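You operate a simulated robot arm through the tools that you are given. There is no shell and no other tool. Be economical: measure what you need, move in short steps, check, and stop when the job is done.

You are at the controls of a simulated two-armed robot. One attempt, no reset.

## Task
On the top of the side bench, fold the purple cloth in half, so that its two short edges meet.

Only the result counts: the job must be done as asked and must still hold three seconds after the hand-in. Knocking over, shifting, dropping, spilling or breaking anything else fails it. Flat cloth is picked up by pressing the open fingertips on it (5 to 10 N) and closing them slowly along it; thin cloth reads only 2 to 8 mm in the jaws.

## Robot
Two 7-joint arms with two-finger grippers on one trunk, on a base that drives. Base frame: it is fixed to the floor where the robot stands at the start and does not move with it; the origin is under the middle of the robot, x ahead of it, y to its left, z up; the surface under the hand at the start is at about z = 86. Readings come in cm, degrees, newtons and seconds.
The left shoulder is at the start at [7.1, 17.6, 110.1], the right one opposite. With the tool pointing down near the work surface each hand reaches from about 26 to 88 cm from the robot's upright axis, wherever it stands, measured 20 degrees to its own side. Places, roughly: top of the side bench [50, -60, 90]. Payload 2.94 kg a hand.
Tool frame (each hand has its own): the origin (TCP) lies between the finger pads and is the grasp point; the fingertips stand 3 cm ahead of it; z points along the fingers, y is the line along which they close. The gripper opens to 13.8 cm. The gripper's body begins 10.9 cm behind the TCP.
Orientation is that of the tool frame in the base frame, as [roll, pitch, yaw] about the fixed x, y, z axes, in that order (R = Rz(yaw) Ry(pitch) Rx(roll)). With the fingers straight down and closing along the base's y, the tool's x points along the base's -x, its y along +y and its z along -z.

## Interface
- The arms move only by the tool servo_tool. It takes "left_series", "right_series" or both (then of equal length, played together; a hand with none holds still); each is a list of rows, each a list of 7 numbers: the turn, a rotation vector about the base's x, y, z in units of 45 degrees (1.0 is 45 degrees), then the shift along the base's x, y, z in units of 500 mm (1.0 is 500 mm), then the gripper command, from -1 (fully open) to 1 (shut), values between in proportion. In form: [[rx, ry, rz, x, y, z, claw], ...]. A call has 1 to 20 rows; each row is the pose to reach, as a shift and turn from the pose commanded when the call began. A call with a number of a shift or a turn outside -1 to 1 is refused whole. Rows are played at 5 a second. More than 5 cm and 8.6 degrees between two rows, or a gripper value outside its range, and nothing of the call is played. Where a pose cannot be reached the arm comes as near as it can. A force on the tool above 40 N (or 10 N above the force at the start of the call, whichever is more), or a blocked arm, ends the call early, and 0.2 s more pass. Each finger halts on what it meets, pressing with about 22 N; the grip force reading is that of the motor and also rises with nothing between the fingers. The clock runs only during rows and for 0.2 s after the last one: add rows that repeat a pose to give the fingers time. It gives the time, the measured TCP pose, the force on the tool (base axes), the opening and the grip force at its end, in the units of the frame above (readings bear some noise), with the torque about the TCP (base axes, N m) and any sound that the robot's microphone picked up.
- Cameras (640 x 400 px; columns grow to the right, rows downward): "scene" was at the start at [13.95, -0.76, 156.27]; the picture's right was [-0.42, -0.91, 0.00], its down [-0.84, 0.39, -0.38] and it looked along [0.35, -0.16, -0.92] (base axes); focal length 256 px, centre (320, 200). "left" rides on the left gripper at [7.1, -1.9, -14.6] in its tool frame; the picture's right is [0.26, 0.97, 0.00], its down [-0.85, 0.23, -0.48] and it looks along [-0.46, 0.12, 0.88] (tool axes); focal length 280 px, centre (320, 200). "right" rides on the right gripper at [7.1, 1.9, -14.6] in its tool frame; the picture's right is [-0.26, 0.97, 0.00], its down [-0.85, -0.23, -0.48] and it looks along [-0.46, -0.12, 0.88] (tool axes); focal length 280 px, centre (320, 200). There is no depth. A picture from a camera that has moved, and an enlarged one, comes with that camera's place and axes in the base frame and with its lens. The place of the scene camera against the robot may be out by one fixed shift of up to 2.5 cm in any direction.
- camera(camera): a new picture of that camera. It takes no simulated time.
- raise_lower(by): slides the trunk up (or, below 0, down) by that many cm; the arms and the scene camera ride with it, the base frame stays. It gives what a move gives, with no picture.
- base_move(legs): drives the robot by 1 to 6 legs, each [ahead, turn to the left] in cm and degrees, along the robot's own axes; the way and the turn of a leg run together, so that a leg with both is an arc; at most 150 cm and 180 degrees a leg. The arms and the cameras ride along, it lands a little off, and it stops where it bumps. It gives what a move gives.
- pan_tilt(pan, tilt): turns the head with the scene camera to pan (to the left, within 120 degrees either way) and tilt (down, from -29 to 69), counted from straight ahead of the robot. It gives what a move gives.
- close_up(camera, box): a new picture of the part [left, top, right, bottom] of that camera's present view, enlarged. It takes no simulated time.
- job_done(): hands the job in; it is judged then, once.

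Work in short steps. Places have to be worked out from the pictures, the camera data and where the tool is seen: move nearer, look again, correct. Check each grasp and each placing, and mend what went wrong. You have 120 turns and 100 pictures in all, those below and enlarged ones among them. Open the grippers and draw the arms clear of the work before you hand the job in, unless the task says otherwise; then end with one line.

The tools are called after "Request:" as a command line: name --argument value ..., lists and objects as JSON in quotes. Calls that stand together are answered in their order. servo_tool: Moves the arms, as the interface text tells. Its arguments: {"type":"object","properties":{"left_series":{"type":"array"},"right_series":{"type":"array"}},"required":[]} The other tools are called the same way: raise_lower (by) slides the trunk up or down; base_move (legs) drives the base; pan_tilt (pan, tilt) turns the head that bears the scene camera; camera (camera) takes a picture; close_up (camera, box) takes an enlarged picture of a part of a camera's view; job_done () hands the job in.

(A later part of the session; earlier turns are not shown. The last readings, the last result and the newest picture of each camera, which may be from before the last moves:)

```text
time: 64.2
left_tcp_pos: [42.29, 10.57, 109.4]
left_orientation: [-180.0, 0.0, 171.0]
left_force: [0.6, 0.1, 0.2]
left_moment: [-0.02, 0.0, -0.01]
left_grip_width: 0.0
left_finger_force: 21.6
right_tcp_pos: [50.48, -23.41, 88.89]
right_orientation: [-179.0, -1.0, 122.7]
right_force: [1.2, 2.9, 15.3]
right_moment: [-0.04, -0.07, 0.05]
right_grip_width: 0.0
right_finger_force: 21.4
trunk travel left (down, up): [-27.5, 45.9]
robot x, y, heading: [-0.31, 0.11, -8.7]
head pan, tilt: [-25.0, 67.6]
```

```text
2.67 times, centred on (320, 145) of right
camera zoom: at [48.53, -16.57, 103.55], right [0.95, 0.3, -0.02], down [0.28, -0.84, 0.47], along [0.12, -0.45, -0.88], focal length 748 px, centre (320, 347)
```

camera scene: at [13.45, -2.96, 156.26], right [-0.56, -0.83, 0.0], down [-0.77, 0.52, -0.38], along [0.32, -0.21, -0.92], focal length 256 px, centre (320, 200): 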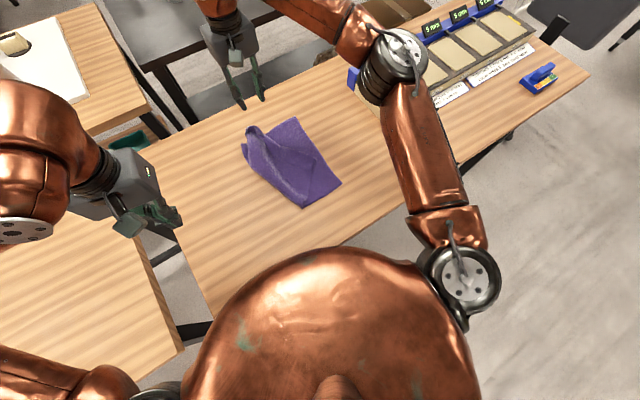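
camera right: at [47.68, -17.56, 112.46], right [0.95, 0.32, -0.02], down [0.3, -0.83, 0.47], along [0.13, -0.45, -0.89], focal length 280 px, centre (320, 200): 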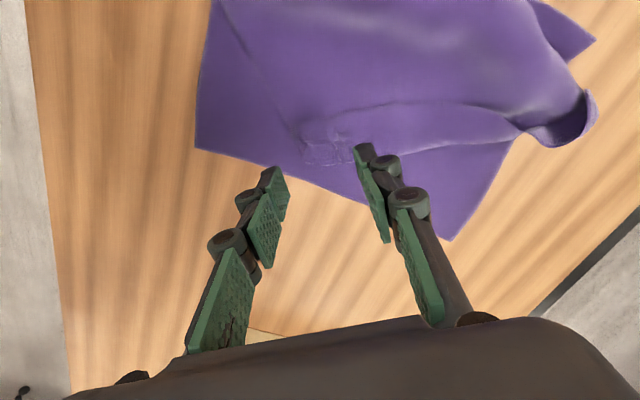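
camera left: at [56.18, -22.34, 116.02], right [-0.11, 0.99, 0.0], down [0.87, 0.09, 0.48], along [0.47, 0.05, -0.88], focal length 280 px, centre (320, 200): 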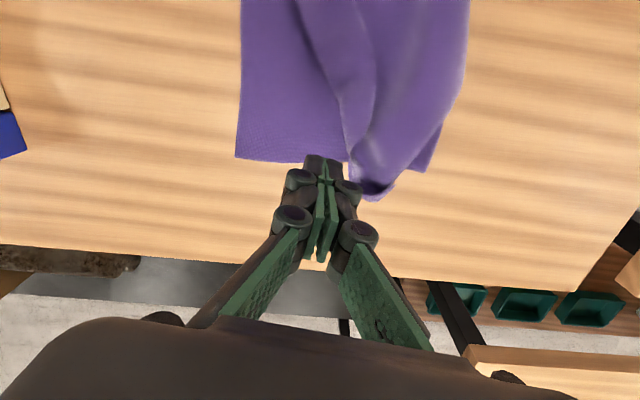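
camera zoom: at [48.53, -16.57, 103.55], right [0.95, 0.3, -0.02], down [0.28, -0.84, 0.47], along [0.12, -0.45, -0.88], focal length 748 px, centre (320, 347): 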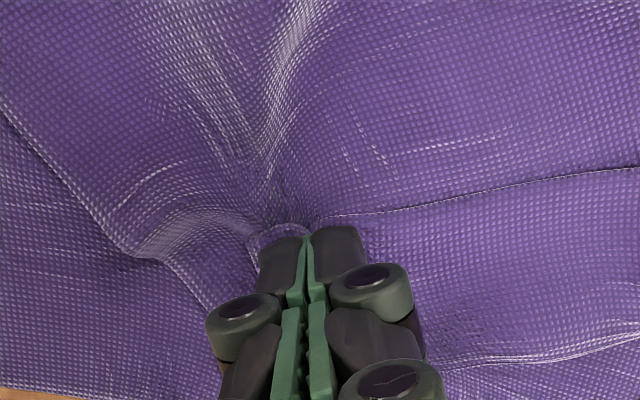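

Empty again—lower layers slide along. But this left a ridge in the main top layer just +y of the flap. If I pinch that ridge and lift, the flap will fall open by gravity and can be draped correctly. I lift, open and look.

Request:
servo_tool --right_series '[[0, 0, 0, 0, 0, 0.03, 0.9], [0, 0, 0, 0, 0, 0.07, 0.6], [0, 0, 0, -0.01, 0.02, 0.1, 0.4], [0, 0, 0, -0.02, 0.04, 0.1, 0.4]]'

Request:
camera --camera "right"

```text
time: 65.2
left_tcp_pos: [42.49, 10.43, 109.38]
left_orientation: [180.0, -0.1, 171.1]
left_force: [-0.3, 0.3, -0.1]
left_moment: [-0.01, -0.02, -0.04]
left_grip_width: 0.0
left_finger_force: 21.7
right_tcp_pos: [49.51, -21.45, 93.87]
right_orientation: [-179.0, -0.9, 122.7]
right_force: [0.5, 0.0, -0.2]
right_moment: [0.02, -0.01, 0.02]
right_grip_width: 4.13
right_finger_force: 0.0
trunk travel left (down, up): [-27.5, 45.9]
robot x, y, heading: [0.07, -0.18, -8.9]
head pan, tilt: [-25.0, 67.6]
```

```text
37 pictures are left
camera right: at [47.64, -14.69, 108.57], right [0.95, 0.3, -0.02], down [0.28, -0.84, 0.47], along [0.12, -0.45, -0.88], focal length 280 px, centre (320, 200)
```

right: 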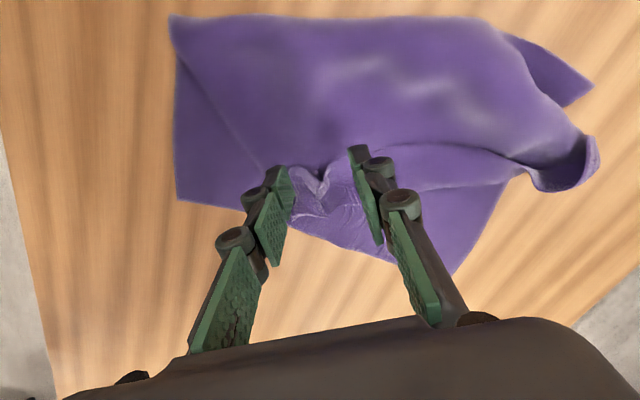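

A standing ridge of the flap remains at about (50.1, −24). I lower around it with the jaws 4 cm open and close on it with moderate pressure, following down.

Request:
servo_tool --right_series '[[0, 0, 0, 0.012, -0.04, -0.03, 0.45], [0, 0, 0, 0.012, -0.04, -0.07, 0.45], [0, 0, 0, 0.012, -0.04, -0.092, 0.45], [0, 0, 0, 0.012, -0.04, -0.096, 0.5], [0, 0, 0, 0.012, -0.04, -0.097, 0.55], [0, 0, 0, 0.012, -0.04, -0.098, 0.6], [0, 0, 0, 0.012, -0.04, -0.099, 0.65], [0, 0, 0, 0.012, -0.04, -0.1, 0.7], [0, 0, 0, 0.012, -0.04, -0.1, 0.75], [0, 0, 0, 0.012, -0.04, -0.101, 0.8], [0, 0, 0, 0.012, -0.04, -0.101, 0.85], [0, 0, 0, 0.012, -0.04, -0.102, 0.9], [0, 0, 0, 0.012, -0.04, -0.102, 0.95], [0, 0, 0, 0.012, -0.04, -0.102, 1], [0, 0, 0, 0.012, -0.04, -0.102, 1], [0, 0, 0, 0.012, -0.04, -0.102, 1]]'

```text
time: 68.6
left_tcp_pos: [42.13, 10.51, 109.47]
left_orientation: [180.0, 0.0, 171.0]
left_force: [0.5, -0.7, 0.0]
left_moment: [-0.02, 0.02, 0.01]
left_grip_width: 0.0
left_finger_force: 22.4
right_tcp_pos: [50.09, -23.5, 88.82]
right_orientation: [-179.1, -0.8, 122.9]
right_force: [0.7, -1.2, 50.5]
right_moment: [-0.05, -0.31, 0.02]
right_grip_width: 0.05
right_finger_force: 21.4
trunk travel left (down, up): [-27.5, 45.9]
robot x, y, heading: [0.06, 0.23, -8.9]
head pan, tilt: [-25.0, 67.6]
```

Pressure became too high (50 N) and only 0.5 mm between pads; I lift with jaws closed to see whether anything came along.

Request:
servo_tool --right_series '[[0, 0, 0, 0, 0, 0.01, 1], [0, 0, 0, 0, 0, 0.03, 1], [0, 0, 0, 0, 0, 0.06, 1], [0, 0, 0, 0, 0, 0.09, 1]]'

Request:
camera --camera "right"

```text
time: 69.6
left_tcp_pos: [42.31, 10.57, 109.39]
left_orientation: [-180.0, -0.1, 171.0]
left_force: [-0.6, 0.1, -0.3]
left_moment: [-0.01, 0.01, -0.02]
left_grip_width: 0.01
left_finger_force: 22.4
right_tcp_pos: [50.18, -23.51, 93.28]
right_orientation: [-179.1, -1.0, 122.7]
right_force: [0.3, 0.3, -2.4]
right_moment: [-0.04, 0.0, 0.02]
right_grip_width: 0.45
right_finger_force: 30.6
trunk travel left (down, up): [-27.5, 45.9]
robot x, y, heading: [-0.22, 0.21, -8.7]
head pan, tilt: [-25.0, 67.6]
```

```text
36 pictures are left
camera right: at [48.19, -16.67, 107.92], right [0.95, 0.3, -0.02], down [0.28, -0.84, 0.47], along [0.12, -0.45, -0.88], focal length 280 px, centre (320, 200)
```

right: 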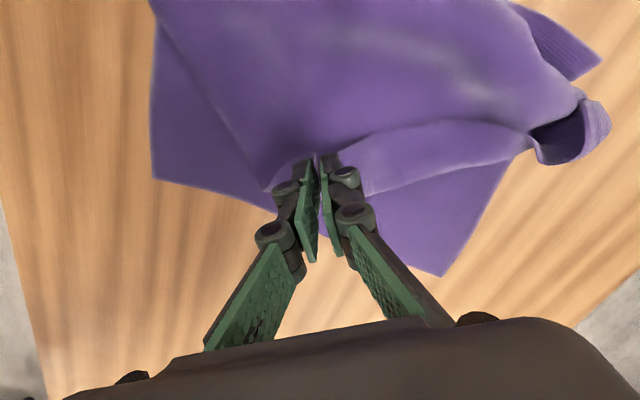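

It did grip (4.5 mm) and the top layer rises. I lift a few more cm and look from the scene camera.

Request:
servo_tool --right_series '[[0, 0, 0, 0, 0, 0.03, 1], [0, 0, 0, 0, 0, 0.06, 1], [0, 0, 0, 0, 0, 0.09, 1], [0, 0, 0, 0, 0, 0.12, 1]]'

Request:
close_up --camera "scene" --box '[200, 80, 360, 220]'

Request:
close_up --camera "right" --box '[160, 60, 480, 260]'

```text
time: 70.6
left_tcp_pos: [42.41, 10.55, 109.51]
left_orientation: [180.0, -0.1, 171.1]
left_force: [0.0, -0.4, -0.5]
left_moment: [-0.02, -0.03, 0.02]
left_grip_width: 0.01
left_finger_force: 22.0
right_tcp_pos: [50.18, -23.52, 99.39]
right_orientation: [-179.1, -1.0, 122.8]
right_force: [-4.1, -3.1, 6.0]
right_moment: [0.21, -0.53, 0.04]
right_grip_width: 0.0
right_finger_force: 15.8
trunk travel left (down, up): [-27.5, 45.9]
robot x, y, heading: [0.11, 0.19, -9.0]
head pan, tilt: [-25.0, 67.6]
```

```text
2.86 times, centred on (280, 150) of scene
camera zoom: at [13.38, -2.93, 156.27], right [-0.56, -0.83, 0.0], down [-0.77, 0.52, -0.38], along [0.32, -0.21, -0.92], focal length 732 px, centre (434, 343)
```

zoom: 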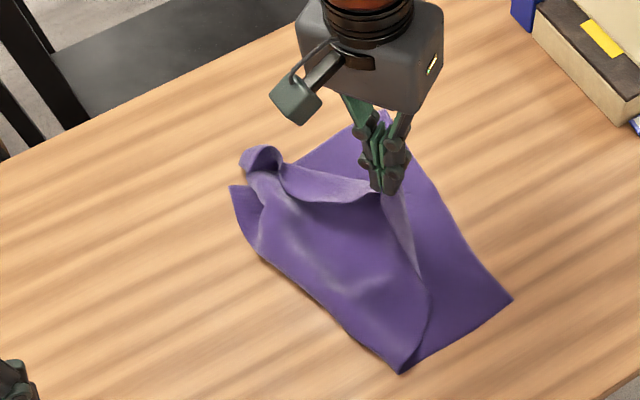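

```text
2.00 times, centred on (320, 160) of right
camera zoom: at [48.16, -16.67, 114.03], right [0.95, 0.3, -0.02], down [0.28, -0.84, 0.47], along [0.12, -0.45, -0.89], focal length 561 px, centre (320, 280)
```

zoom: 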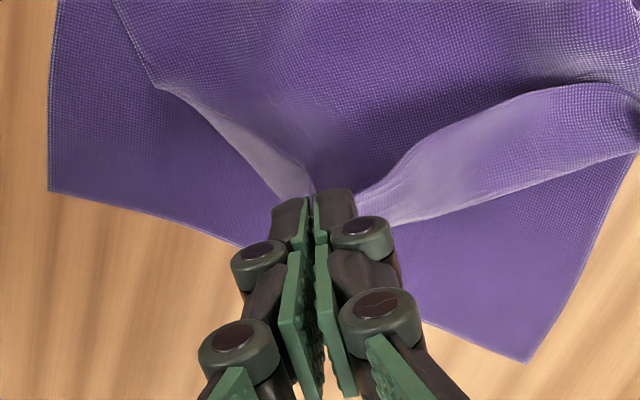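

The flap is unrolled near the grip and the left edge is held about 5–6 cm from its near corner. I carry it to the right edge (tips to about (45, −29.5)) while turning and tilting the hand.

Request:
servo_tool --right_series '[[0.08, 0.02, -0.06, -0.005, -0.01, -0.03, 1], [0.16, 0.05, -0.12, -0.012, -0.03, -0.05, 1], [0.25, 0.07, -0.2, -0.025, -0.055, -0.07, 1], [0.34, 0.1, -0.28, -0.04, -0.08, -0.085, 1], [0.43, 0.12, -0.36, -0.055, -0.105, -0.1, 1], [0.53, 0.15, -0.43, -0.07, -0.13, -0.12, 1], [0.63, 0.18, -0.5, -0.085, -0.145, -0.14, 1], [0.72, 0.21, -0.58, -0.098, -0.154, -0.16, 1], [0.81, 0.23, -0.65, -0.098, -0.154, -0.18, 1], [0.89, 0.25, -0.71, -0.098, -0.154, -0.19, 1], [0.89, 0.25, -0.71, -0.098, -0.154, -0.19, 1]]'

Request:
camera --camera "right"

Request:
close_up --camera "scene" --box '[200, 80, 360, 220]'

```text
time: 73.0
left_tcp_pos: [42.42, 10.41, 109.42]
left_orientation: [-179.9, 0.0, 171.0]
left_force: [0.2, -0.4, -0.3]
left_moment: [-0.05, 0.02, -0.02]
left_grip_width: 0.0
left_finger_force: 22.3
right_tcp_pos: [45.45, -31.16, 89.9]
right_orientation: [-179.6, -42.0, 89.5]
right_force: [0.5, 0.7, -0.6]
right_moment: [0.02, 0.02, 0.01]
right_grip_width: 0.3
right_finger_force: 18.6
trunk travel left (down, up): [-27.5, 45.9]
robot x, y, heading: [-0.07, 0.23, -8.7]
head pan, tilt: [-25.0, 67.6]
```

```text
33 pictures are left
camera right: at [47.37, -35.7, 105.43], right [0.96, -0.2, -0.18], down [-0.23, -0.95, -0.21], along [-0.13, 0.25, -0.96], focal length 280 px, centre (320, 200)
```

right: 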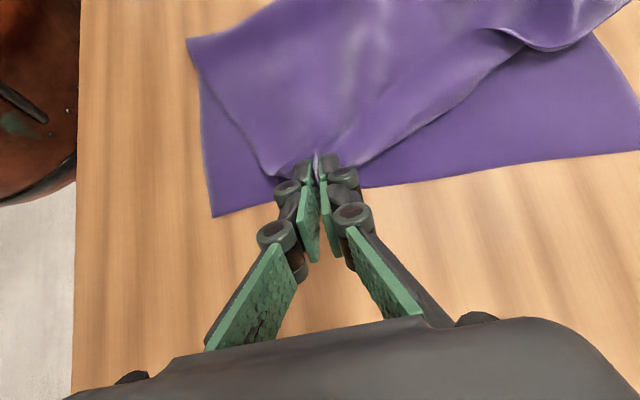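

```text
2.86 times, centred on (280, 150) of scene
camera zoom: at [13.39, -2.94, 156.27], right [-0.56, -0.83, 0.0], down [-0.77, 0.52, -0.38], along [0.32, -0.21, -0.92], focal length 732 px, centre (434, 343)
```

zoom: 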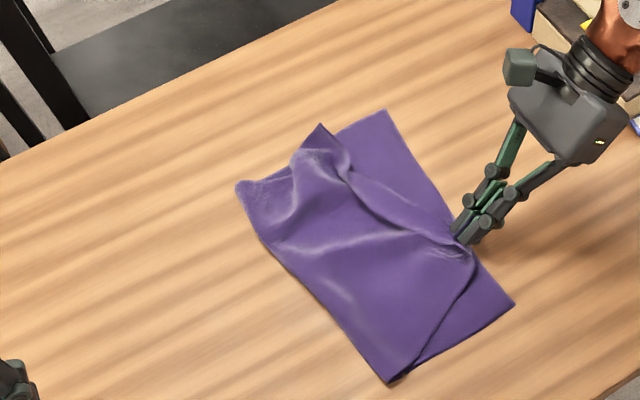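

The edge unrolled nicely; the near corner is essentially in the jaws but sits ~6 cm too far in +x. I lift 1.5 cm, shift it to x≈39.5 and set down again.

Request:
servo_tool --right_series '[[0, 0, 0, 0, 0.01, 0.03, 1], [0, 0, 0, -0.04, 0.01, 0.04, 1], [0, 0, 0, -0.08, 0.005, 0.04, 1], [0, 0, 0, -0.115, 0, 0.03, 1], [0, 0, 0, -0.115, 0, 0.0, 1], [0, 0, 0, -0.115, 0, 0.0, 1]]'

Request:
camera --camera "right"

Request:
close_up --camera "scene" --box '[200, 80, 360, 220]'

```text
time: 74.4
left_tcp_pos: [42.44, 10.39, 109.35]
left_orientation: [180.0, 0.0, 171.0]
left_force: [0.2, -0.1, -0.3]
left_moment: [0.03, -0.02, -0.04]
left_grip_width: 0.01
left_finger_force: 21.6
right_tcp_pos: [39.64, -31.02, 89.65]
right_orientation: [-179.5, -41.9, 89.6]
right_force: [-0.7, -0.2, 0.5]
right_moment: [0.01, -0.02, -0.01]
right_grip_width: 0.46
right_finger_force: 19.4
trunk travel left (down, up): [-27.5, 45.9]
robot x, y, heading: [-0.16, -0.0, -8.8]
head pan, tilt: [-25.0, 67.6]
```

```text
31 pictures are left
camera right: at [41.52, -35.69, 105.41], right [0.96, -0.2, -0.18], down [-0.23, -0.95, -0.21], along [-0.13, 0.25, -0.96], focal length 280 px, centre (320, 200)
```

right: 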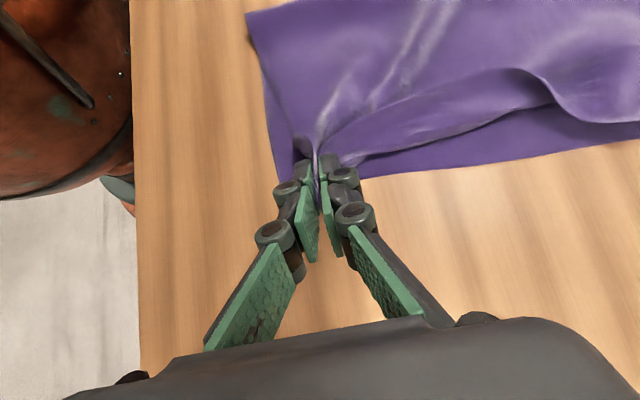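

```text
2.86 times, centred on (280, 150) of scene
camera zoom: at [13.35, -2.96, 156.28], right [-0.56, -0.83, 0.0], down [-0.77, 0.52, -0.38], along [0.32, -0.21, -0.92], focal length 732 px, centre (434, 343)
```

zoom: 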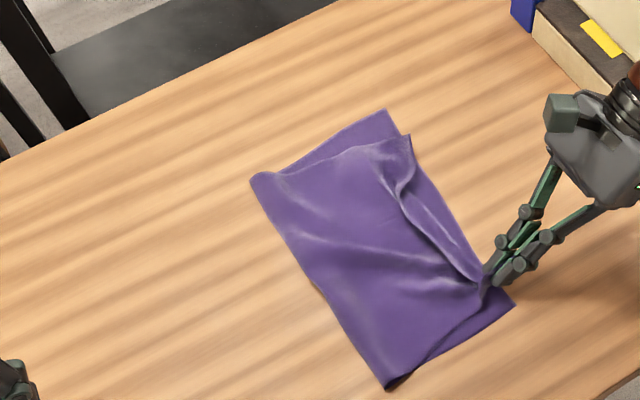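

Excellent—the far corner followed and is now close to the far-right corner. I nudge the near corner slightly (−1 cm x, −0.5 cm y), release by opening slowly, and back out.

Request:
servo_tool --right_series '[[0, 0, 0, -0.01, -0.005, 0.01, 1], [0, 0, 0, -0.02, -0.01, 0.005, 1], [0, 0, 0, -0.02, -0.01, -0.01, 1], [0, 0, 0, -0.02, -0.01, -0.01, 0.9], [0, 0, 0, -0.02, -0.01, -0.01, 0.8], [0, 0, 0, -0.02, -0.01, -0.01, 0.7], [0, 0, 0, -0.02, -0.01, -0.01, 0.6], [0, 0, 0, -0.02, -0.03, 0.015, 0.6], [0, 0, 0, -0.02, -0.06, 0.05, 0.6], [0, 0, 0, -0.02, -0.1, 0.1, 0.6], [0, 0, 0, -0.02, -0.13, 0.18, 0.6]]'

Request:
camera --camera "right"

Request:
close_up --camera "scene" --box '[220, 100, 348, 220]'

```text
time: 76.8
left_tcp_pos: [42.36, 10.43, 109.45]
left_orientation: [-180.0, 0.1, 171.0]
left_force: [0.7, -0.1, 0.8]
left_moment: [-0.04, -0.03, -0.01]
left_grip_width: 0.0
left_finger_force: 21.9
right_tcp_pos: [38.36, -37.51, 99.03]
right_orientation: [-179.4, -42.0, 89.6]
right_force: [-0.3, 0.1, -0.3]
right_moment: [0.0, 0.02, 0.03]
right_grip_width: 2.75
right_finger_force: 0.1
trunk travel left (down, up): [-27.5, 45.9]
robot x, y, heading: [-0.12, 0.28, -8.9]
head pan, tilt: [-25.0, 67.6]
```

```text
29 pictures are left
camera right: at [40.42, -42.1, 114.54], right [0.96, -0.2, -0.18], down [-0.23, -0.95, -0.21], along [-0.13, 0.25, -0.96], focal length 280 px, centre (320, 200)
```

right: 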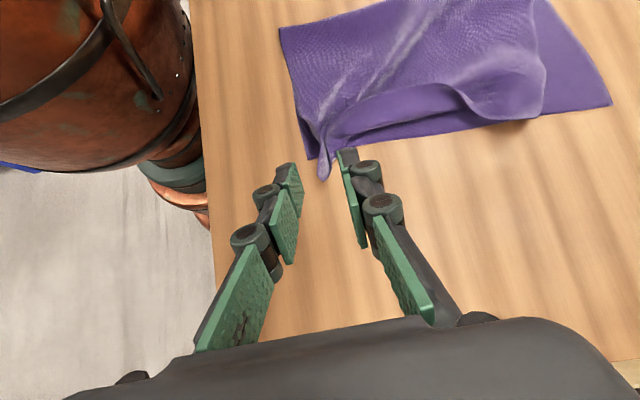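

```text
3.33 times, centred on (284, 160) of scene
camera zoom: at [13.36, -2.91, 156.28], right [-0.56, -0.83, 0.0], down [-0.77, 0.52, -0.38], along [0.32, -0.21, -0.92], focal length 854 px, centre (440, 333)
```

zoom: 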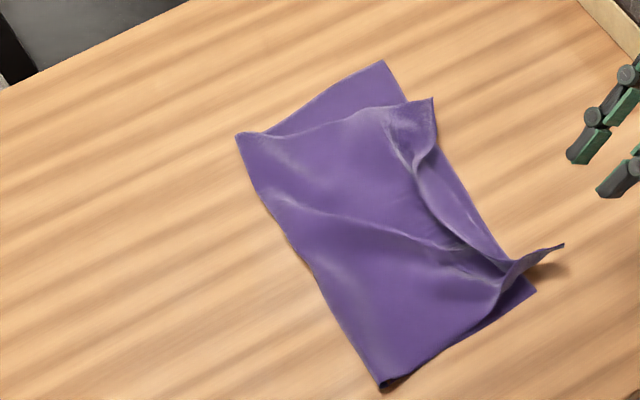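

Very good. Near-left corner is slightly past its mate (spike at ~(37.5, −33)); far-left corner is at ~(58.7, −32.3) and should go to the far-right corner at ~(66, −32.4). I move the right hand above the far corner for a close look.

Request:
servo_tool --right_series '[[-0.12, 0, 0, 0.05, 0.02, 0.05, 0.5], [-0.25, 0, 0, 0.1, 0.05, 0.1, 0.5], [-0.38, 0, 0, 0.16, 0.08, 0.12, 0.5], [-0.5, 0, 0, 0.22, 0.1, 0.12, 0.5], [-0.63, 0, 0, 0.28, 0.12, 0.12, 0.5], [-0.76, 0, 0, 0.34, 0.12, 0.12, 0.5], [-0.88, 0, 0, 0.38, 0.12, 0.11, 0.5], [-0.93, 0, 0, 0.39, 0.12, 0.1, 0.5], [-0.93, 0, 0, 0.39, 0.12, 0.1, 0.5]]'

Request:
camera --camera "right"

```text
time: 78.8
left_tcp_pos: [42.4, 10.52, 109.41]
left_orientation: [179.9, 0.0, 170.9]
left_force: [-0.5, 0.4, 0.8]
left_moment: [0.01, -0.03, 0.0]
left_grip_width: 0.0
left_finger_force: 22.1
right_tcp_pos: [57.91, -31.83, 103.87]
right_orientation: [-179.7, 0.0, 89.8]
right_force: [0.2, -1.0, -0.2]
right_moment: [-0.01, -0.02, 0.0]
right_grip_width: 3.43
right_finger_force: 0.0
trunk travel left (down, up): [-27.5, 45.9]
robot x, y, heading: [-0.25, 0.16, -8.9]
head pan, tilt: [-25.0, 67.6]
```

```text
27 pictures are left
camera right: at [60.06, -24.81, 118.42], right [0.96, -0.27, 0.0], down [-0.23, -0.85, 0.48], along [-0.13, -0.46, -0.88], focal length 280 px, centre (320, 200)
```

right: 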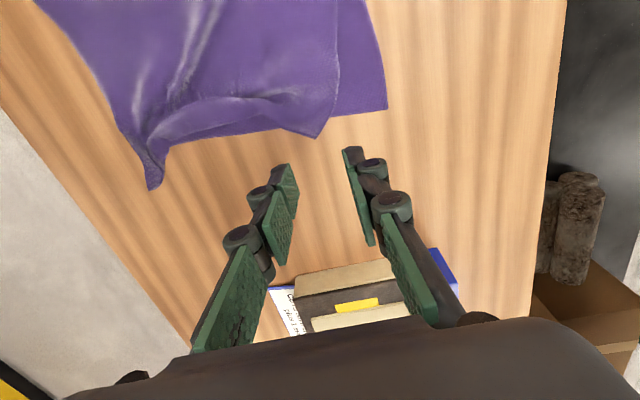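

Request:
close_up --camera "right" --box '[130, 20, 410, 195]'

```text
2.29 times, centred on (270, 108) of right
camera zoom: at [60.06, -24.81, 118.42], right [0.96, -0.27, 0.0], down [-0.23, -0.85, 0.48], along [-0.13, -0.46, -0.88], focal length 641 px, centre (434, 411)
```

zoom: 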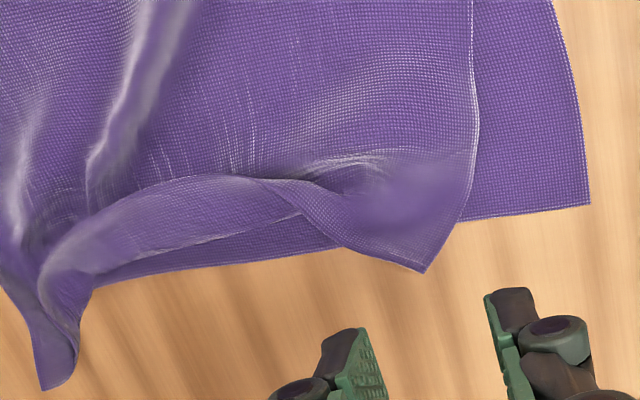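

The picture shows the far-left corner lying just past the lower edge on bare bench—good for a pinch at about (56.3, −32.3). Pulling it to +x should also straighten the folded-back mid-edge. I lower there and press.

Request:
servo_tool --right_series '[[0, 0, 0, -0.016, -0.005, -0.06, 0.42], [0, 0, 0, -0.032, -0.01, -0.13, 0.42], [0, 0, 0, -0.032, -0.01, -0.2, 0.42], [0, 0, 0, -0.032, -0.01, -0.26, 0.42], [0, 0, 0, -0.032, -0.01, -0.29, 0.42], [0, 0, 0, -0.032, -0.01, -0.3, 0.42], [0, 0, 0, -0.032, -0.01, -0.302, 0.42]]'

Request:
close_up --camera "right" --box '[200, 70, 440, 220]'

```text
time: 80.4
left_tcp_pos: [42.28, 10.56, 109.59]
left_orientation: [179.9, 0.1, 170.9]
left_force: [0.0, 0.2, 0.3]
left_moment: [-0.01, -0.02, 0.06]
left_grip_width: 0.0
left_finger_force: 21.3
right_tcp_pos: [56.46, -32.06, 89.08]
right_orientation: [179.8, -0.2, 89.7]
right_force: [1.9, -3.5, 26.3]
right_moment: [0.11, -0.42, -0.02]
right_grip_width: 4.16
right_finger_force: 1.6
trunk travel left (down, up): [-27.5, 45.9]
robot x, y, heading: [-0.01, 0.39, -9.0]
head pan, tilt: [-25.0, 67.6]
```

```text
2.67 times, centred on (320, 145) of right
camera zoom: at [58.34, -25.12, 103.68], right [0.96, -0.27, 0.0], down [-0.24, -0.85, 0.47], along [-0.12, -0.46, -0.88], focal length 748 px, centre (320, 347)
```

zoom: 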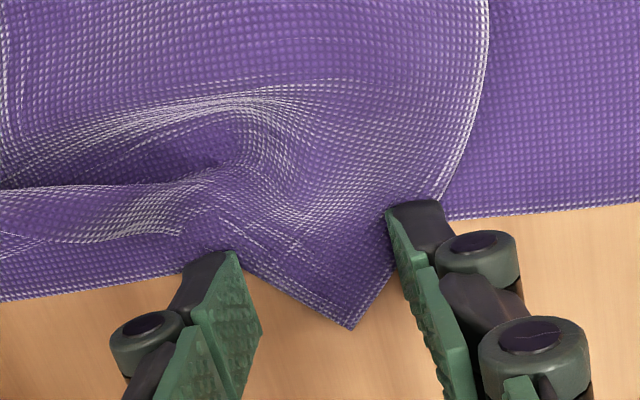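

The fingers barely touch the triangle's sides; I shift 1 cm inward (+y), press and close slowly.

Request:
servo_tool --right_series '[[0, 0, 0, 0, 0, 0.02, 0.42], [0, 0, 0, 0.002, 0.02, 0.02, 0.38], [0, 0, 0, 0.002, 0.02, 0.008, 0.38], [0, 0, 0, 0.002, 0.02, 0.002, 0.38], [0, 0, 0, 0.002, 0.02, 0.001, 0.42], [0, 0, 0, 0.002, 0.02, 0.001, 0.46], [0, 0, 0, 0.002, 0.02, 0.001, 0.5], [0, 0, 0, 0.002, 0.02, 0.001, 0.54], [0, 0, 0, 0.002, 0.02, 0.001, 0.58], [0, 0, 0, 0.002, 0.02, 0.001, 0.62], [0, 0, 0, 0.002, 0.02, 0.0, 0.67], [0, 0, 0, 0.002, 0.02, 0.0, 0.72], [0, 0, 0, 0.002, 0.02, 0.0, 0.77], [0, 0, 0, 0.002, 0.02, -0.001, 0.82], [0, 0, 0, 0.002, 0.02, -0.001, 0.88], [0, 0, 0, 0.002, 0.02, -0.001, 0.94], [0, 0, 0, 0.002, 0.02, -0.001, 1], [0, 0, 0, 0.002, 0.02, -0.001, 1], [0, 0, 0, 0.002, 0.02, -0.001, 1]]'

Request:
close_up --camera "right" --box '[200, 70, 440, 220]'

```text
time: 84.4
left_tcp_pos: [42.23, 10.61, 109.38]
left_orientation: [-179.9, 0.2, 171.1]
left_force: [0.5, 0.0, -0.1]
left_moment: [-0.02, 0.03, 0.01]
left_grip_width: 0.02
left_finger_force: 22.0
right_tcp_pos: [56.46, -31.1, 88.7]
right_orientation: [-179.9, -0.1, 89.7]
right_force: [3.4, 1.6, 25.6]
right_moment: [0.15, -0.2, -0.02]
right_grip_width: 0.0
right_finger_force: 22.8
trunk travel left (down, up): [-27.5, 45.9]
robot x, y, heading: [-0.17, 0.04, -8.6]
head pan, tilt: [-25.0, 67.6]
```

```text
2.67 times, centred on (320, 145) of right
camera zoom: at [58.44, -24.12, 103.38], right [0.96, -0.27, 0.0], down [-0.23, -0.85, 0.47], along [-0.13, -0.46, -0.88], focal length 748 px, centre (320, 347)
```

zoom: 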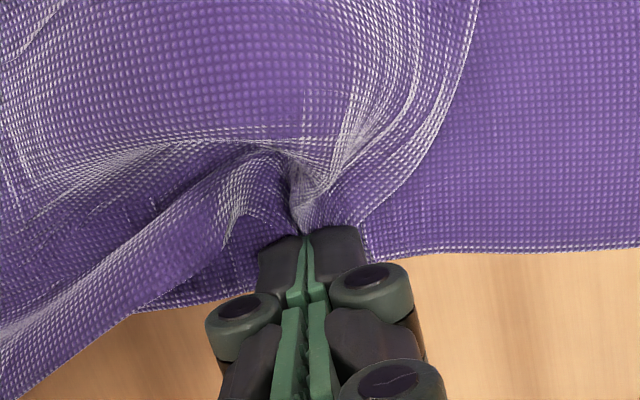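

The wrinkles converge into the jaws; I lift 2.5 cm and check.

Request:
servo_tool --right_series '[[0, 0, 0, 0, 0, 0.01, 1], [0, 0, 0, 0, 0, 0.03, 1], [0, 0, 0, 0.01, 0, 0.05, 1], [0, 0, 0, 0.01, 0, 0.05, 1]]'

Request:
close_up --camera "right" --box '[160, 40, 480, 240]'

```text
time: 85.4
left_tcp_pos: [42.32, 10.52, 109.38]
left_orientation: [-180.0, 0.0, 170.9]
left_force: [0.3, -0.5, 0.5]
left_moment: [0.0, 0.0, 0.01]
left_grip_width: 0.0
left_finger_force: 22.0
right_tcp_pos: [57.01, -31.24, 91.17]
right_orientation: [-179.7, -0.1, 89.6]
right_force: [-0.2, -0.2, -0.9]
right_moment: [0.0, 0.01, 0.0]
right_grip_width: 0.0
right_finger_force: 22.0
trunk travel left (down, up): [-27.5, 45.9]
robot x, y, heading: [0.22, 0.13, -8.7]
head pan, tilt: [-25.0, 67.6]
```

```text
2.00 times, centred on (320, 140) of right
camera zoom: at [59.11, -24.28, 105.75], right [0.96, -0.27, -0.01], down [-0.23, -0.85, 0.48], along [-0.13, -0.46, -0.88], focal length 561 px, centre (320, 320)
```

zoom: 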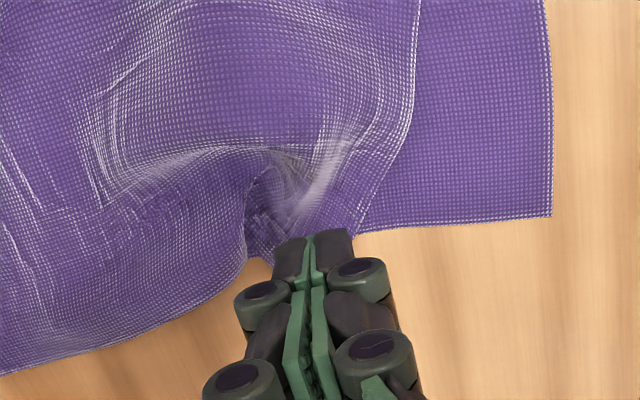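

Not gripped, but a standing ridge remains at about (56.9, −29.3). As before, I straddle it and close with more pressure.

Request:
servo_tool --right_series '[[0, 0, 0, 0, 0, 0.03, 0.8], [0, 0, 0, 0, 0.015, 0.05, 0.5], [0, 0, 0, 0, 0.032, 0.05, 0.4], [0, 0, 0, 0, 0.032, 0.03, 0.4], [0, 0, 0, 0, 0.032, -0.01, 0.42], [0, 0, 0, 0, 0.032, -0.036, 0.45], [0, 0, 0, 0, 0.032, -0.043, 0.5], [0, 0, 0, 0, 0.032, -0.044, 0.55], [0, 0, 0, 0, 0.032, -0.045, 0.6], [0, 0, 0, 0, 0.032, -0.046, 0.65], [0, 0, 0, 0, 0.032, -0.047, 0.7], [0, 0, 0, 0, 0.032, -0.047, 0.75], [0, 0, 0, 0, 0.032, -0.048, 0.8], [0, 0, 0, 0, 0.032, -0.048, 0.86], [0, 0, 0, 0, 0.032, -0.049, 0.92], [0, 0, 0, 0, 0.032, -0.049, 1], [0, 0, 0, 0, 0.032, -0.049, 1], [0, 0, 0, 0, 0.032, -0.04, 1], [0, 0, 0, 0, 0.032, -0.01, 1], [0, 0, 0, 0, 0.032, 0.02, 1]]'

Request:
close_up --camera "right" --box '[160, 40, 480, 240]'

```text
time: 89.6
left_tcp_pos: [42.38, 10.52, 109.4]
left_orientation: [-180.0, 0.0, 170.9]
left_force: [-0.4, 0.0, -0.1]
left_moment: [0.05, -0.02, 0.0]
left_grip_width: 0.0
left_finger_force: 22.1
right_tcp_pos: [57.02, -29.59, 92.12]
right_orientation: [-179.8, -0.1, 89.7]
right_force: [0.6, 0.4, 1.5]
right_moment: [-0.01, 0.06, 0.0]
right_grip_width: 0.16
right_finger_force: 25.6
trunk travel left (down, up): [-27.5, 45.9]
robot x, y, heading: [0.37, -0.16, -9.4]
head pan, tilt: [-25.0, 67.6]
```

```text
2.00 times, centred on (320, 140) of right
camera zoom: at [58.99, -22.61, 106.68], right [0.96, -0.27, -0.01], down [-0.23, -0.85, 0.48], along [-0.13, -0.46, -0.88], focal length 561 px, centre (320, 320)
```

zoom: 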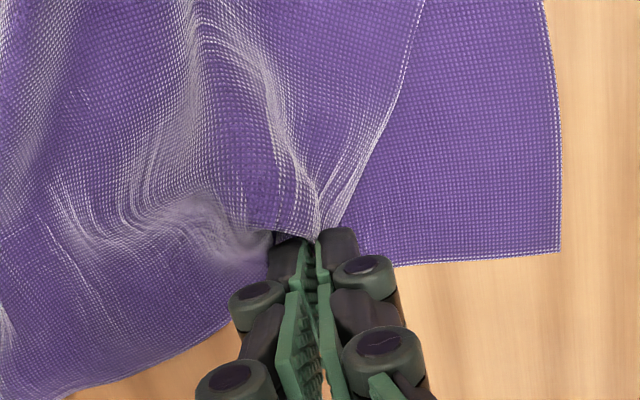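

Gripped (1.6 mm), top layer only. I pull the corner +x about 7.5 cm toward the far-right corner, staying low.

Request:
servo_tool --right_series '[[0, 0, 0, 0.02, 0, 0.01, 1], [0, 0, 0, 0.045, -0.003, 0.01, 1], [0, 0, 0, 0.07, -0.006, 0.01, 1], [0, 0, 0, 0.095, -0.01, 0.01, 1], [0, 0, 0, 0.12, -0.014, 0.01, 1], [0, 0, 0, 0.145, -0.016, 0.01, 1], [0, 0, 0, 0.145, -0.016, 0.0, 1]]'

Request:
camera --camera "right"

Request:
close_up --camera "scene" --box '[220, 80, 376, 220]'

```text
time: 91.2
left_tcp_pos: [42.41, 10.57, 109.38]
left_orientation: [179.9, 0.0, 171.0]
left_force: [-0.3, 0.8, -0.5]
left_moment: [0.03, -0.01, 0.01]
left_grip_width: 0.0
left_finger_force: 21.6
right_tcp_pos: [64.31, -30.35, 92.14]
right_orientation: [-179.8, -0.1, 89.7]
right_force: [0.0, 0.8, 0.0]
right_moment: [0.01, 0.01, 0.01]
right_grip_width: 0.0
right_finger_force: 21.8
trunk travel left (down, up): [-27.5, 45.9]
robot x, y, heading: [-0.34, 0.33, -8.9]
head pan, tilt: [-25.0, 67.6]
```

```text
21 pictures are left
camera right: at [66.35, -23.43, 106.81], right [0.96, -0.27, 0.0], down [-0.23, -0.85, 0.48], along [-0.13, -0.46, -0.88], focal length 280 px, centre (320, 200)
```

right: 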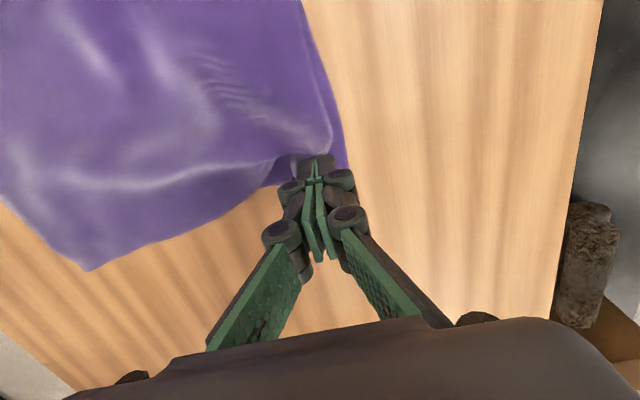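

```text
2.86 times, centred on (298, 150) of scene
camera zoom: at [13.4, -2.97, 156.27], right [-0.56, -0.83, 0.0], down [-0.77, 0.52, -0.38], along [0.32, -0.21, -0.92], focal length 732 px, centre (383, 343)
```

zoom: 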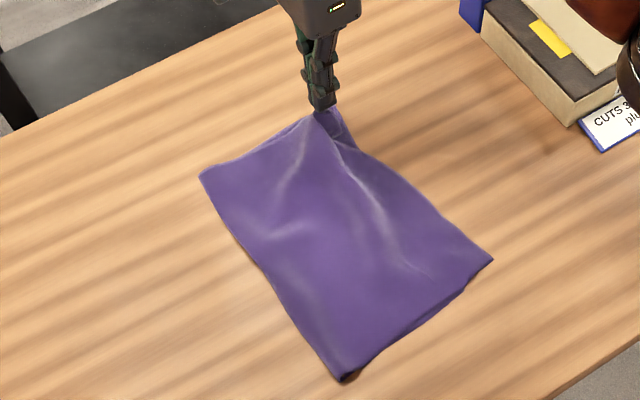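

Superb: the top layer now covers almost exactly. The far corner is ~2 cm short of its mate at (66, −31.9); I nudge it (+1.2, −1.3), lower, and release.

Request:
servo_tool --right_series '[[0, 0, 0, 0.012, -0.012, 0, 1], [0, 0, 0, 0.024, -0.026, -0.01, 1], [0, 0, 0, 0.024, -0.026, -0.035, 1], [0, 0, 0, 0.024, -0.026, -0.04, 0.9], [0, 0, 0, 0.024, -0.026, -0.04, 0.8], [0, 0, 0, 0.024, -0.026, -0.04, 0.7], [0, 0, 0, 0.024, -0.026, -0.02, 0.7], [0, 0, 0, 0.024, -0.026, 0.04, 0.7], [0, 0, 0, 0.024, -0.026, 0.12, 0.7], [0, 0, 0, -0.03, -0.026, 0.2, 0.7], [0, 0, 0, -0.1, -0.026, 0.24, 0.7]]'

Request:
camera --camera "right"

Request:
close_up --camera "scene" --box '[230, 100, 358, 220]'

```text
time: 93.6
left_tcp_pos: [42.32, 10.52, 109.44]
left_orientation: [-179.9, -0.1, 171.0]
left_force: [1.1, -0.3, 0.8]
left_moment: [0.01, -0.05, 0.01]
left_grip_width: 0.0
left_finger_force: 21.8
right_tcp_pos: [59.25, -31.83, 104.25]
right_orientation: [-179.6, -0.1, 89.7]
right_force: [-0.5, -0.4, 0.1]
right_moment: [0.03, -0.02, 0.0]
right_grip_width: 2.09
right_finger_force: 0.0
trunk travel left (down, up): [-27.5, 45.9]
robot x, y, heading: [0.24, -0.02, -8.9]
head pan, tilt: [-25.0, 67.6]
```

```text
19 pictures are left
camera right: at [61.2, -24.92, 118.84], right [0.96, -0.27, -0.01], down [-0.23, -0.85, 0.47], along [-0.13, -0.46, -0.88], focal length 280 px, centre (320, 200)
```

right: 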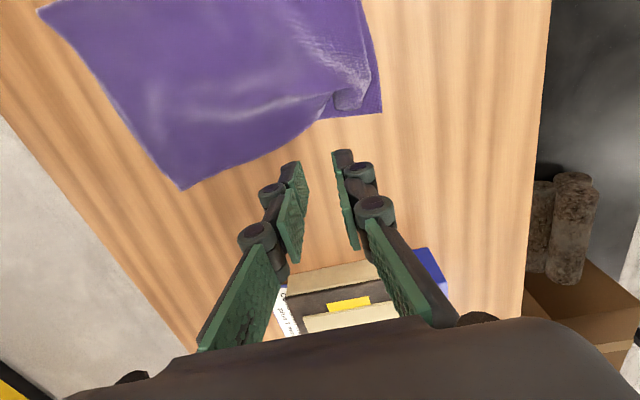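

```text
3.33 times, centred on (294, 160) of scene
camera zoom: at [13.32, -2.97, 156.28], right [-0.56, -0.83, 0.0], down [-0.77, 0.52, -0.38], along [0.32, -0.21, -0.92], focal length 854 px, centre (407, 333)
```

zoom: 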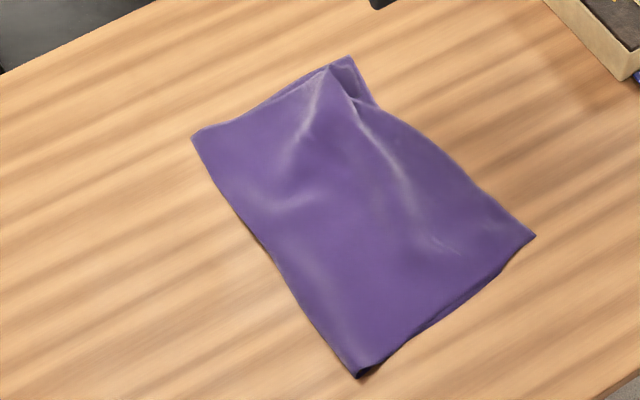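

Nearly done; I inspect both corner pairs in detail.

Request:
close_up --camera "right" --box '[260, 30, 400, 140]'

Request:
close_up --camera "right" --box '[60, 40, 300, 200]'

```text
3.64 times, centred on (330, 85) of right
camera zoom: at [61.2, -24.92, 118.84], right [0.96, -0.27, -0.01], down [-0.23, -0.85, 0.47], along [-0.13, -0.46, -0.88], focal length 1020 px, centre (284, 618)
```

zoom: 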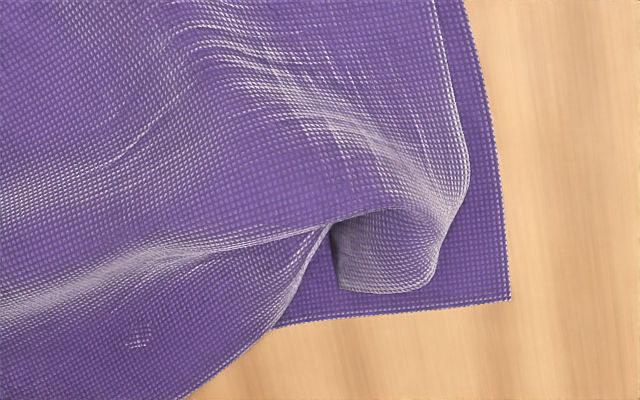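

```text
2.50 times, centred on (180, 120) of right
camera zoom: at [61.2, -24.92, 118.84], right [0.96, -0.27, -0.01], down [-0.23, -0.85, 0.47], along [-0.13, -0.46, -0.88], focal length 701 px, centre (670, 400)
```

zoom: 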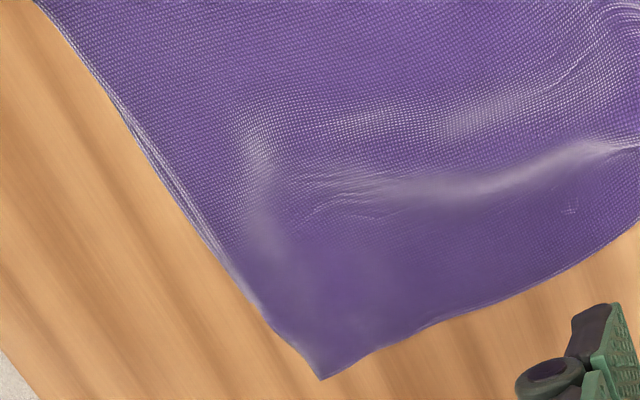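

Remaining flaws: the far-left corner is curled about 5 cm short of its mate, and the near-left corner overshoots its mate by ~5 cm in −y. First I press lightly on the far corner piece with closed tips and drag it toward (66, −33).

Request:
servo_tool --right_series '[[0, 0, 0, 0.04, 0.01, -0.05, 1], [0, 0, 0, 0.07, 0.018, -0.12, 1], [0, 0, 0, 0.07, 0.018, -0.2, 1], [0, 0, 0, 0.07, 0.018, -0.26, 1], [0, 0, 0, 0.07, 0.018, -0.29, 1], [0, 0, 0, 0.07, 0.018, -0.304, 1], [0, 0, 0, 0.085, 0.013, -0.306, 1], [0, 0, 0, 0.1, 0.008, -0.307, 1], [0, 0, 0, 0.12, 0.002, -0.307, 1], [0, 0, 0, 0.14, -0.006, -0.307, 1], [0, 0, 0, 0.16, -0.014, -0.307, 1]]'

Request:
close_up --camera "right" --box '[160, 40, 480, 240]'

```text
time: 96.0
left_tcp_pos: [42.42, 10.48, 109.43]
left_orientation: [180.0, 0.0, 171.0]
left_force: [0.5, 0.2, 0.6]
left_moment: [0.0, -0.01, -0.02]
left_grip_width: 0.01
left_finger_force: 21.5
right_tcp_pos: [67.22, -32.42, 88.84]
right_orientation: [-179.8, -0.2, 89.7]
right_force: [-0.8, -0.6, 0.0]
right_moment: [-0.04, 0.04, 0.0]
right_grip_width: 0.0
right_finger_force: 21.7
trunk travel left (down, up): [-27.5, 45.9]
robot x, y, heading: [-0.04, 0.27, -8.8]
head pan, tilt: [-25.0, 67.6]
```

```text
2.00 times, centred on (320, 140) of right
camera zoom: at [69.32, -25.42, 103.46], right [0.96, -0.27, 0.0], down [-0.23, -0.85, 0.47], along [-0.13, -0.46, -0.88], focal length 561 px, centre (320, 320)
```

zoom: 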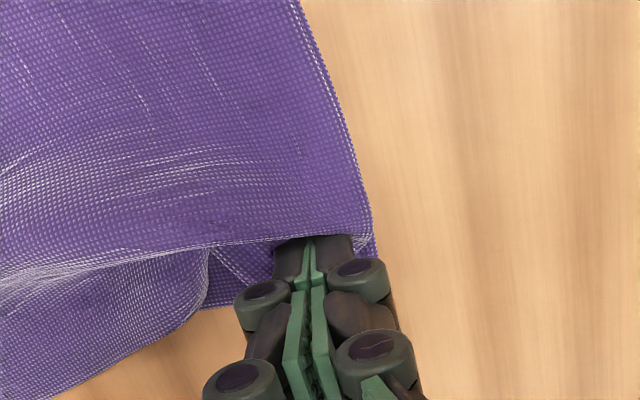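

The far corner now aligns well. I lift off and move over the near-left overhang (corner ≈ (38.7, −35.7)), hovering at about (41.5, −34.3).

Request:
servo_tool --right_series '[[0, 0, 0, 0, 0, 0.06, 1], [0, 0, 0, 0, 0, 0.14, 1], [0, 0, 0, -0.06, -0.005, 0.2, 0.8], [0, 0, 0, -0.14, -0.01, 0.2, 0.6], [0, 0, 0, -0.22, -0.02, 0.2, 0.5], [0, 0, 0, -0.3, -0.03, 0.2, 0.5], [0, 0, 0, -0.38, -0.038, 0.2, 0.5], [0, 0, 0, -0.46, -0.038, 0.2, 0.5], [0, 0, 0, -0.514, -0.038, 0.16, 0.5], [0, 0, 0, -0.514, -0.038, 0.1, 0.5], [0, 0, 0, -0.514, -0.038, 0.06, 0.5], [0, 0, 0, -0.514, -0.038, 0.06, 0.5]]'

Request:
camera --camera "right"

```text
time: 98.6
left_tcp_pos: [42.31, 10.48, 109.51]
left_orientation: [180.0, 0.1, 171.0]
left_force: [-0.4, -0.5, 1.0]
left_moment: [0.03, 0.02, 0.04]
left_grip_width: 0.0
left_finger_force: 22.1
right_tcp_pos: [41.48, -34.27, 91.87]
right_orientation: [-179.7, -0.1, 89.7]
right_force: [-0.9, -0.2, -0.2]
right_moment: [-0.01, -0.02, -0.02]
right_grip_width: 3.46
right_finger_force: 0.1
trunk travel left (down, up): [-27.5, 45.9]
robot x, y, heading: [0.15, 0.05, -8.8]
head pan, tilt: [-25.0, 67.6]
```

```text
14 pictures are left
camera right: at [43.45, -27.41, 106.39], right [0.96, -0.27, 0.0], down [-0.23, -0.85, 0.47], along [-0.13, -0.46, -0.88], focal length 280 px, centre (320, 200)
```

right: 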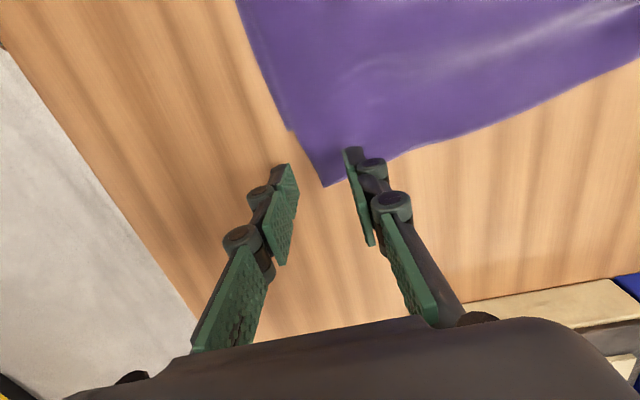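

The corner is at about (41.2, −37.1), its mate's kink at about (39.7, −31.7). I pinch the single-layer overhang at (44, −35.3).

Request:
servo_tool --right_series '[[0, 0, 0, 0.03, -0.012, 0, 0.45], [0, 0, 0, 0.05, -0.02, -0.03, 0.42], [0, 0, 0, 0.05, -0.02, -0.055, 0.42], [0, 0, 0, 0.05, -0.02, -0.063, 0.42], [0, 0, 0, 0.05, -0.02, -0.064, 0.46], [0, 0, 0, 0.05, -0.02, -0.064, 0.5], [0, 0, 0, 0.05, -0.02, -0.064, 0.54], [0, 0, 0, 0.05, -0.02, -0.064, 0.58], [0, 0, 0, 0.05, -0.02, -0.064, 0.62], [0, 0, 0, 0.05, -0.02, -0.064, 0.66], [0, 0, 0, 0.05, -0.02, -0.065, 0.7], [0, 0, 0, 0.05, -0.02, -0.065, 0.75], [0, 0, 0, 0.05, -0.02, -0.065, 0.8], [0, 0, 0, 0.05, -0.02, -0.065, 0.85], [0, 0, 0, 0.05, -0.02, -0.065, 0.9], [0, 0, 0, 0.05, -0.02, -0.065, 0.95], [0, 0, 0, 0.05, -0.02, -0.065, 1], [0, 0, 0, 0.05, -0.02, -0.065, 1], [0, 0, 0, 0.05, -0.02, -0.05, 1], [0, 0, 0, 0.05, -0.02, -0.03, 1]]'

Request:
camera --camera "right"

```text
time: 99.9
left_tcp_pos: [42.35, 10.4, 109.38]
left_orientation: [-180.0, 0.0, 171.0]
left_force: [-0.2, -0.3, 0.4]
left_moment: [-0.01, 0.01, 0.02]
left_grip_width: 0.0
left_finger_force: 22.0
right_tcp_pos: [44.33, -35.21, 89.01]
right_orientation: [179.9, -0.1, 89.6]
right_force: [-0.3, 0.0, 10.8]
right_moment: [0.02, 0.02, -0.02]
right_grip_width: 1.19
right_finger_force: 2.5
trunk travel left (down, up): [-27.5, 45.9]
robot x, y, heading: [-0.01, 0.02, -9.0]
head pan, tilt: [-25.0, 67.6]
stopped in row 6 (right hand): the force on the tool passed its limit at 41 N (the readings are from after the stop); the commanded pose is now the measured one
```

```text
13 pictures are left
camera right: at [46.15, -28.32, 103.57], right [0.96, -0.27, 0.0], down [-0.24, -0.85, 0.47], along [-0.12, -0.45, -0.88], focal length 280 px, centre (320, 200)
```

right: 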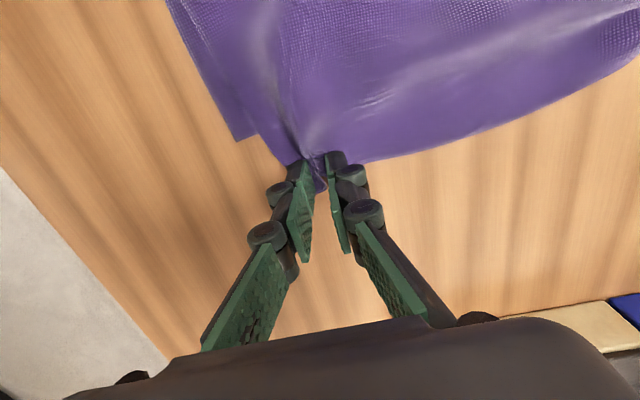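

The call stopped on force with the jaws at 1.2 cm and a ridge well formed; I finish closing at the current height and lift.

Request:
servo_tool --right_series '[[0, 0, 0, 0, 0, 0, 0.86], [0, 0, 0, 0, 0, 0, 0.9], [0, 0, 0, 0, 0, -0.001, 0.94], [0, 0, 0, 0, 0, -0.001, 1], [0, 0, 0, 0, 0, -0.001, 1], [0, 0, 0, 0, 0, 0, 1], [0, 0, 0, 0, 0, 0.02, 1], [0, 0, 0, 0, 0, 0.04, 1]]'

Request:
camera --camera "right"

```text
time: 101.7
left_tcp_pos: [42.4, 10.43, 109.31]
left_orientation: [-179.9, 0.0, 171.0]
left_force: [0.1, 0.2, -0.7]
left_moment: [-0.01, -0.03, -0.02]
left_grip_width: 0.0
left_finger_force: 21.9
right_tcp_pos: [44.21, -35.38, 90.82]
right_orientation: [180.0, -0.2, 89.5]
right_force: [-0.9, -0.9, 6.6]
right_moment: [-0.03, -0.13, 0.01]
right_grip_width: 0.02
right_finger_force: 18.4
trunk travel left (down, up): [-27.5, 45.9]
robot x, y, heading: [0.22, 0.33, -8.9]
head pan, tilt: [-25.0, 67.6]
```

```text
12 pictures are left
camera right: at [46.12, -28.4, 105.46], right [0.96, -0.27, 0.0], down [-0.24, -0.85, 0.47], along [-0.13, -0.46, -0.88], focal length 280 px, centre (320, 200)
```

right: 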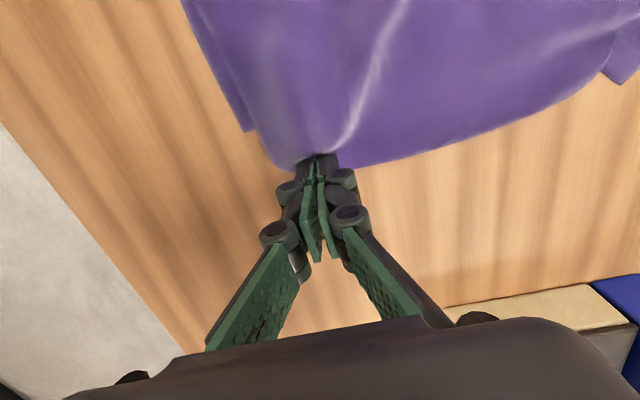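

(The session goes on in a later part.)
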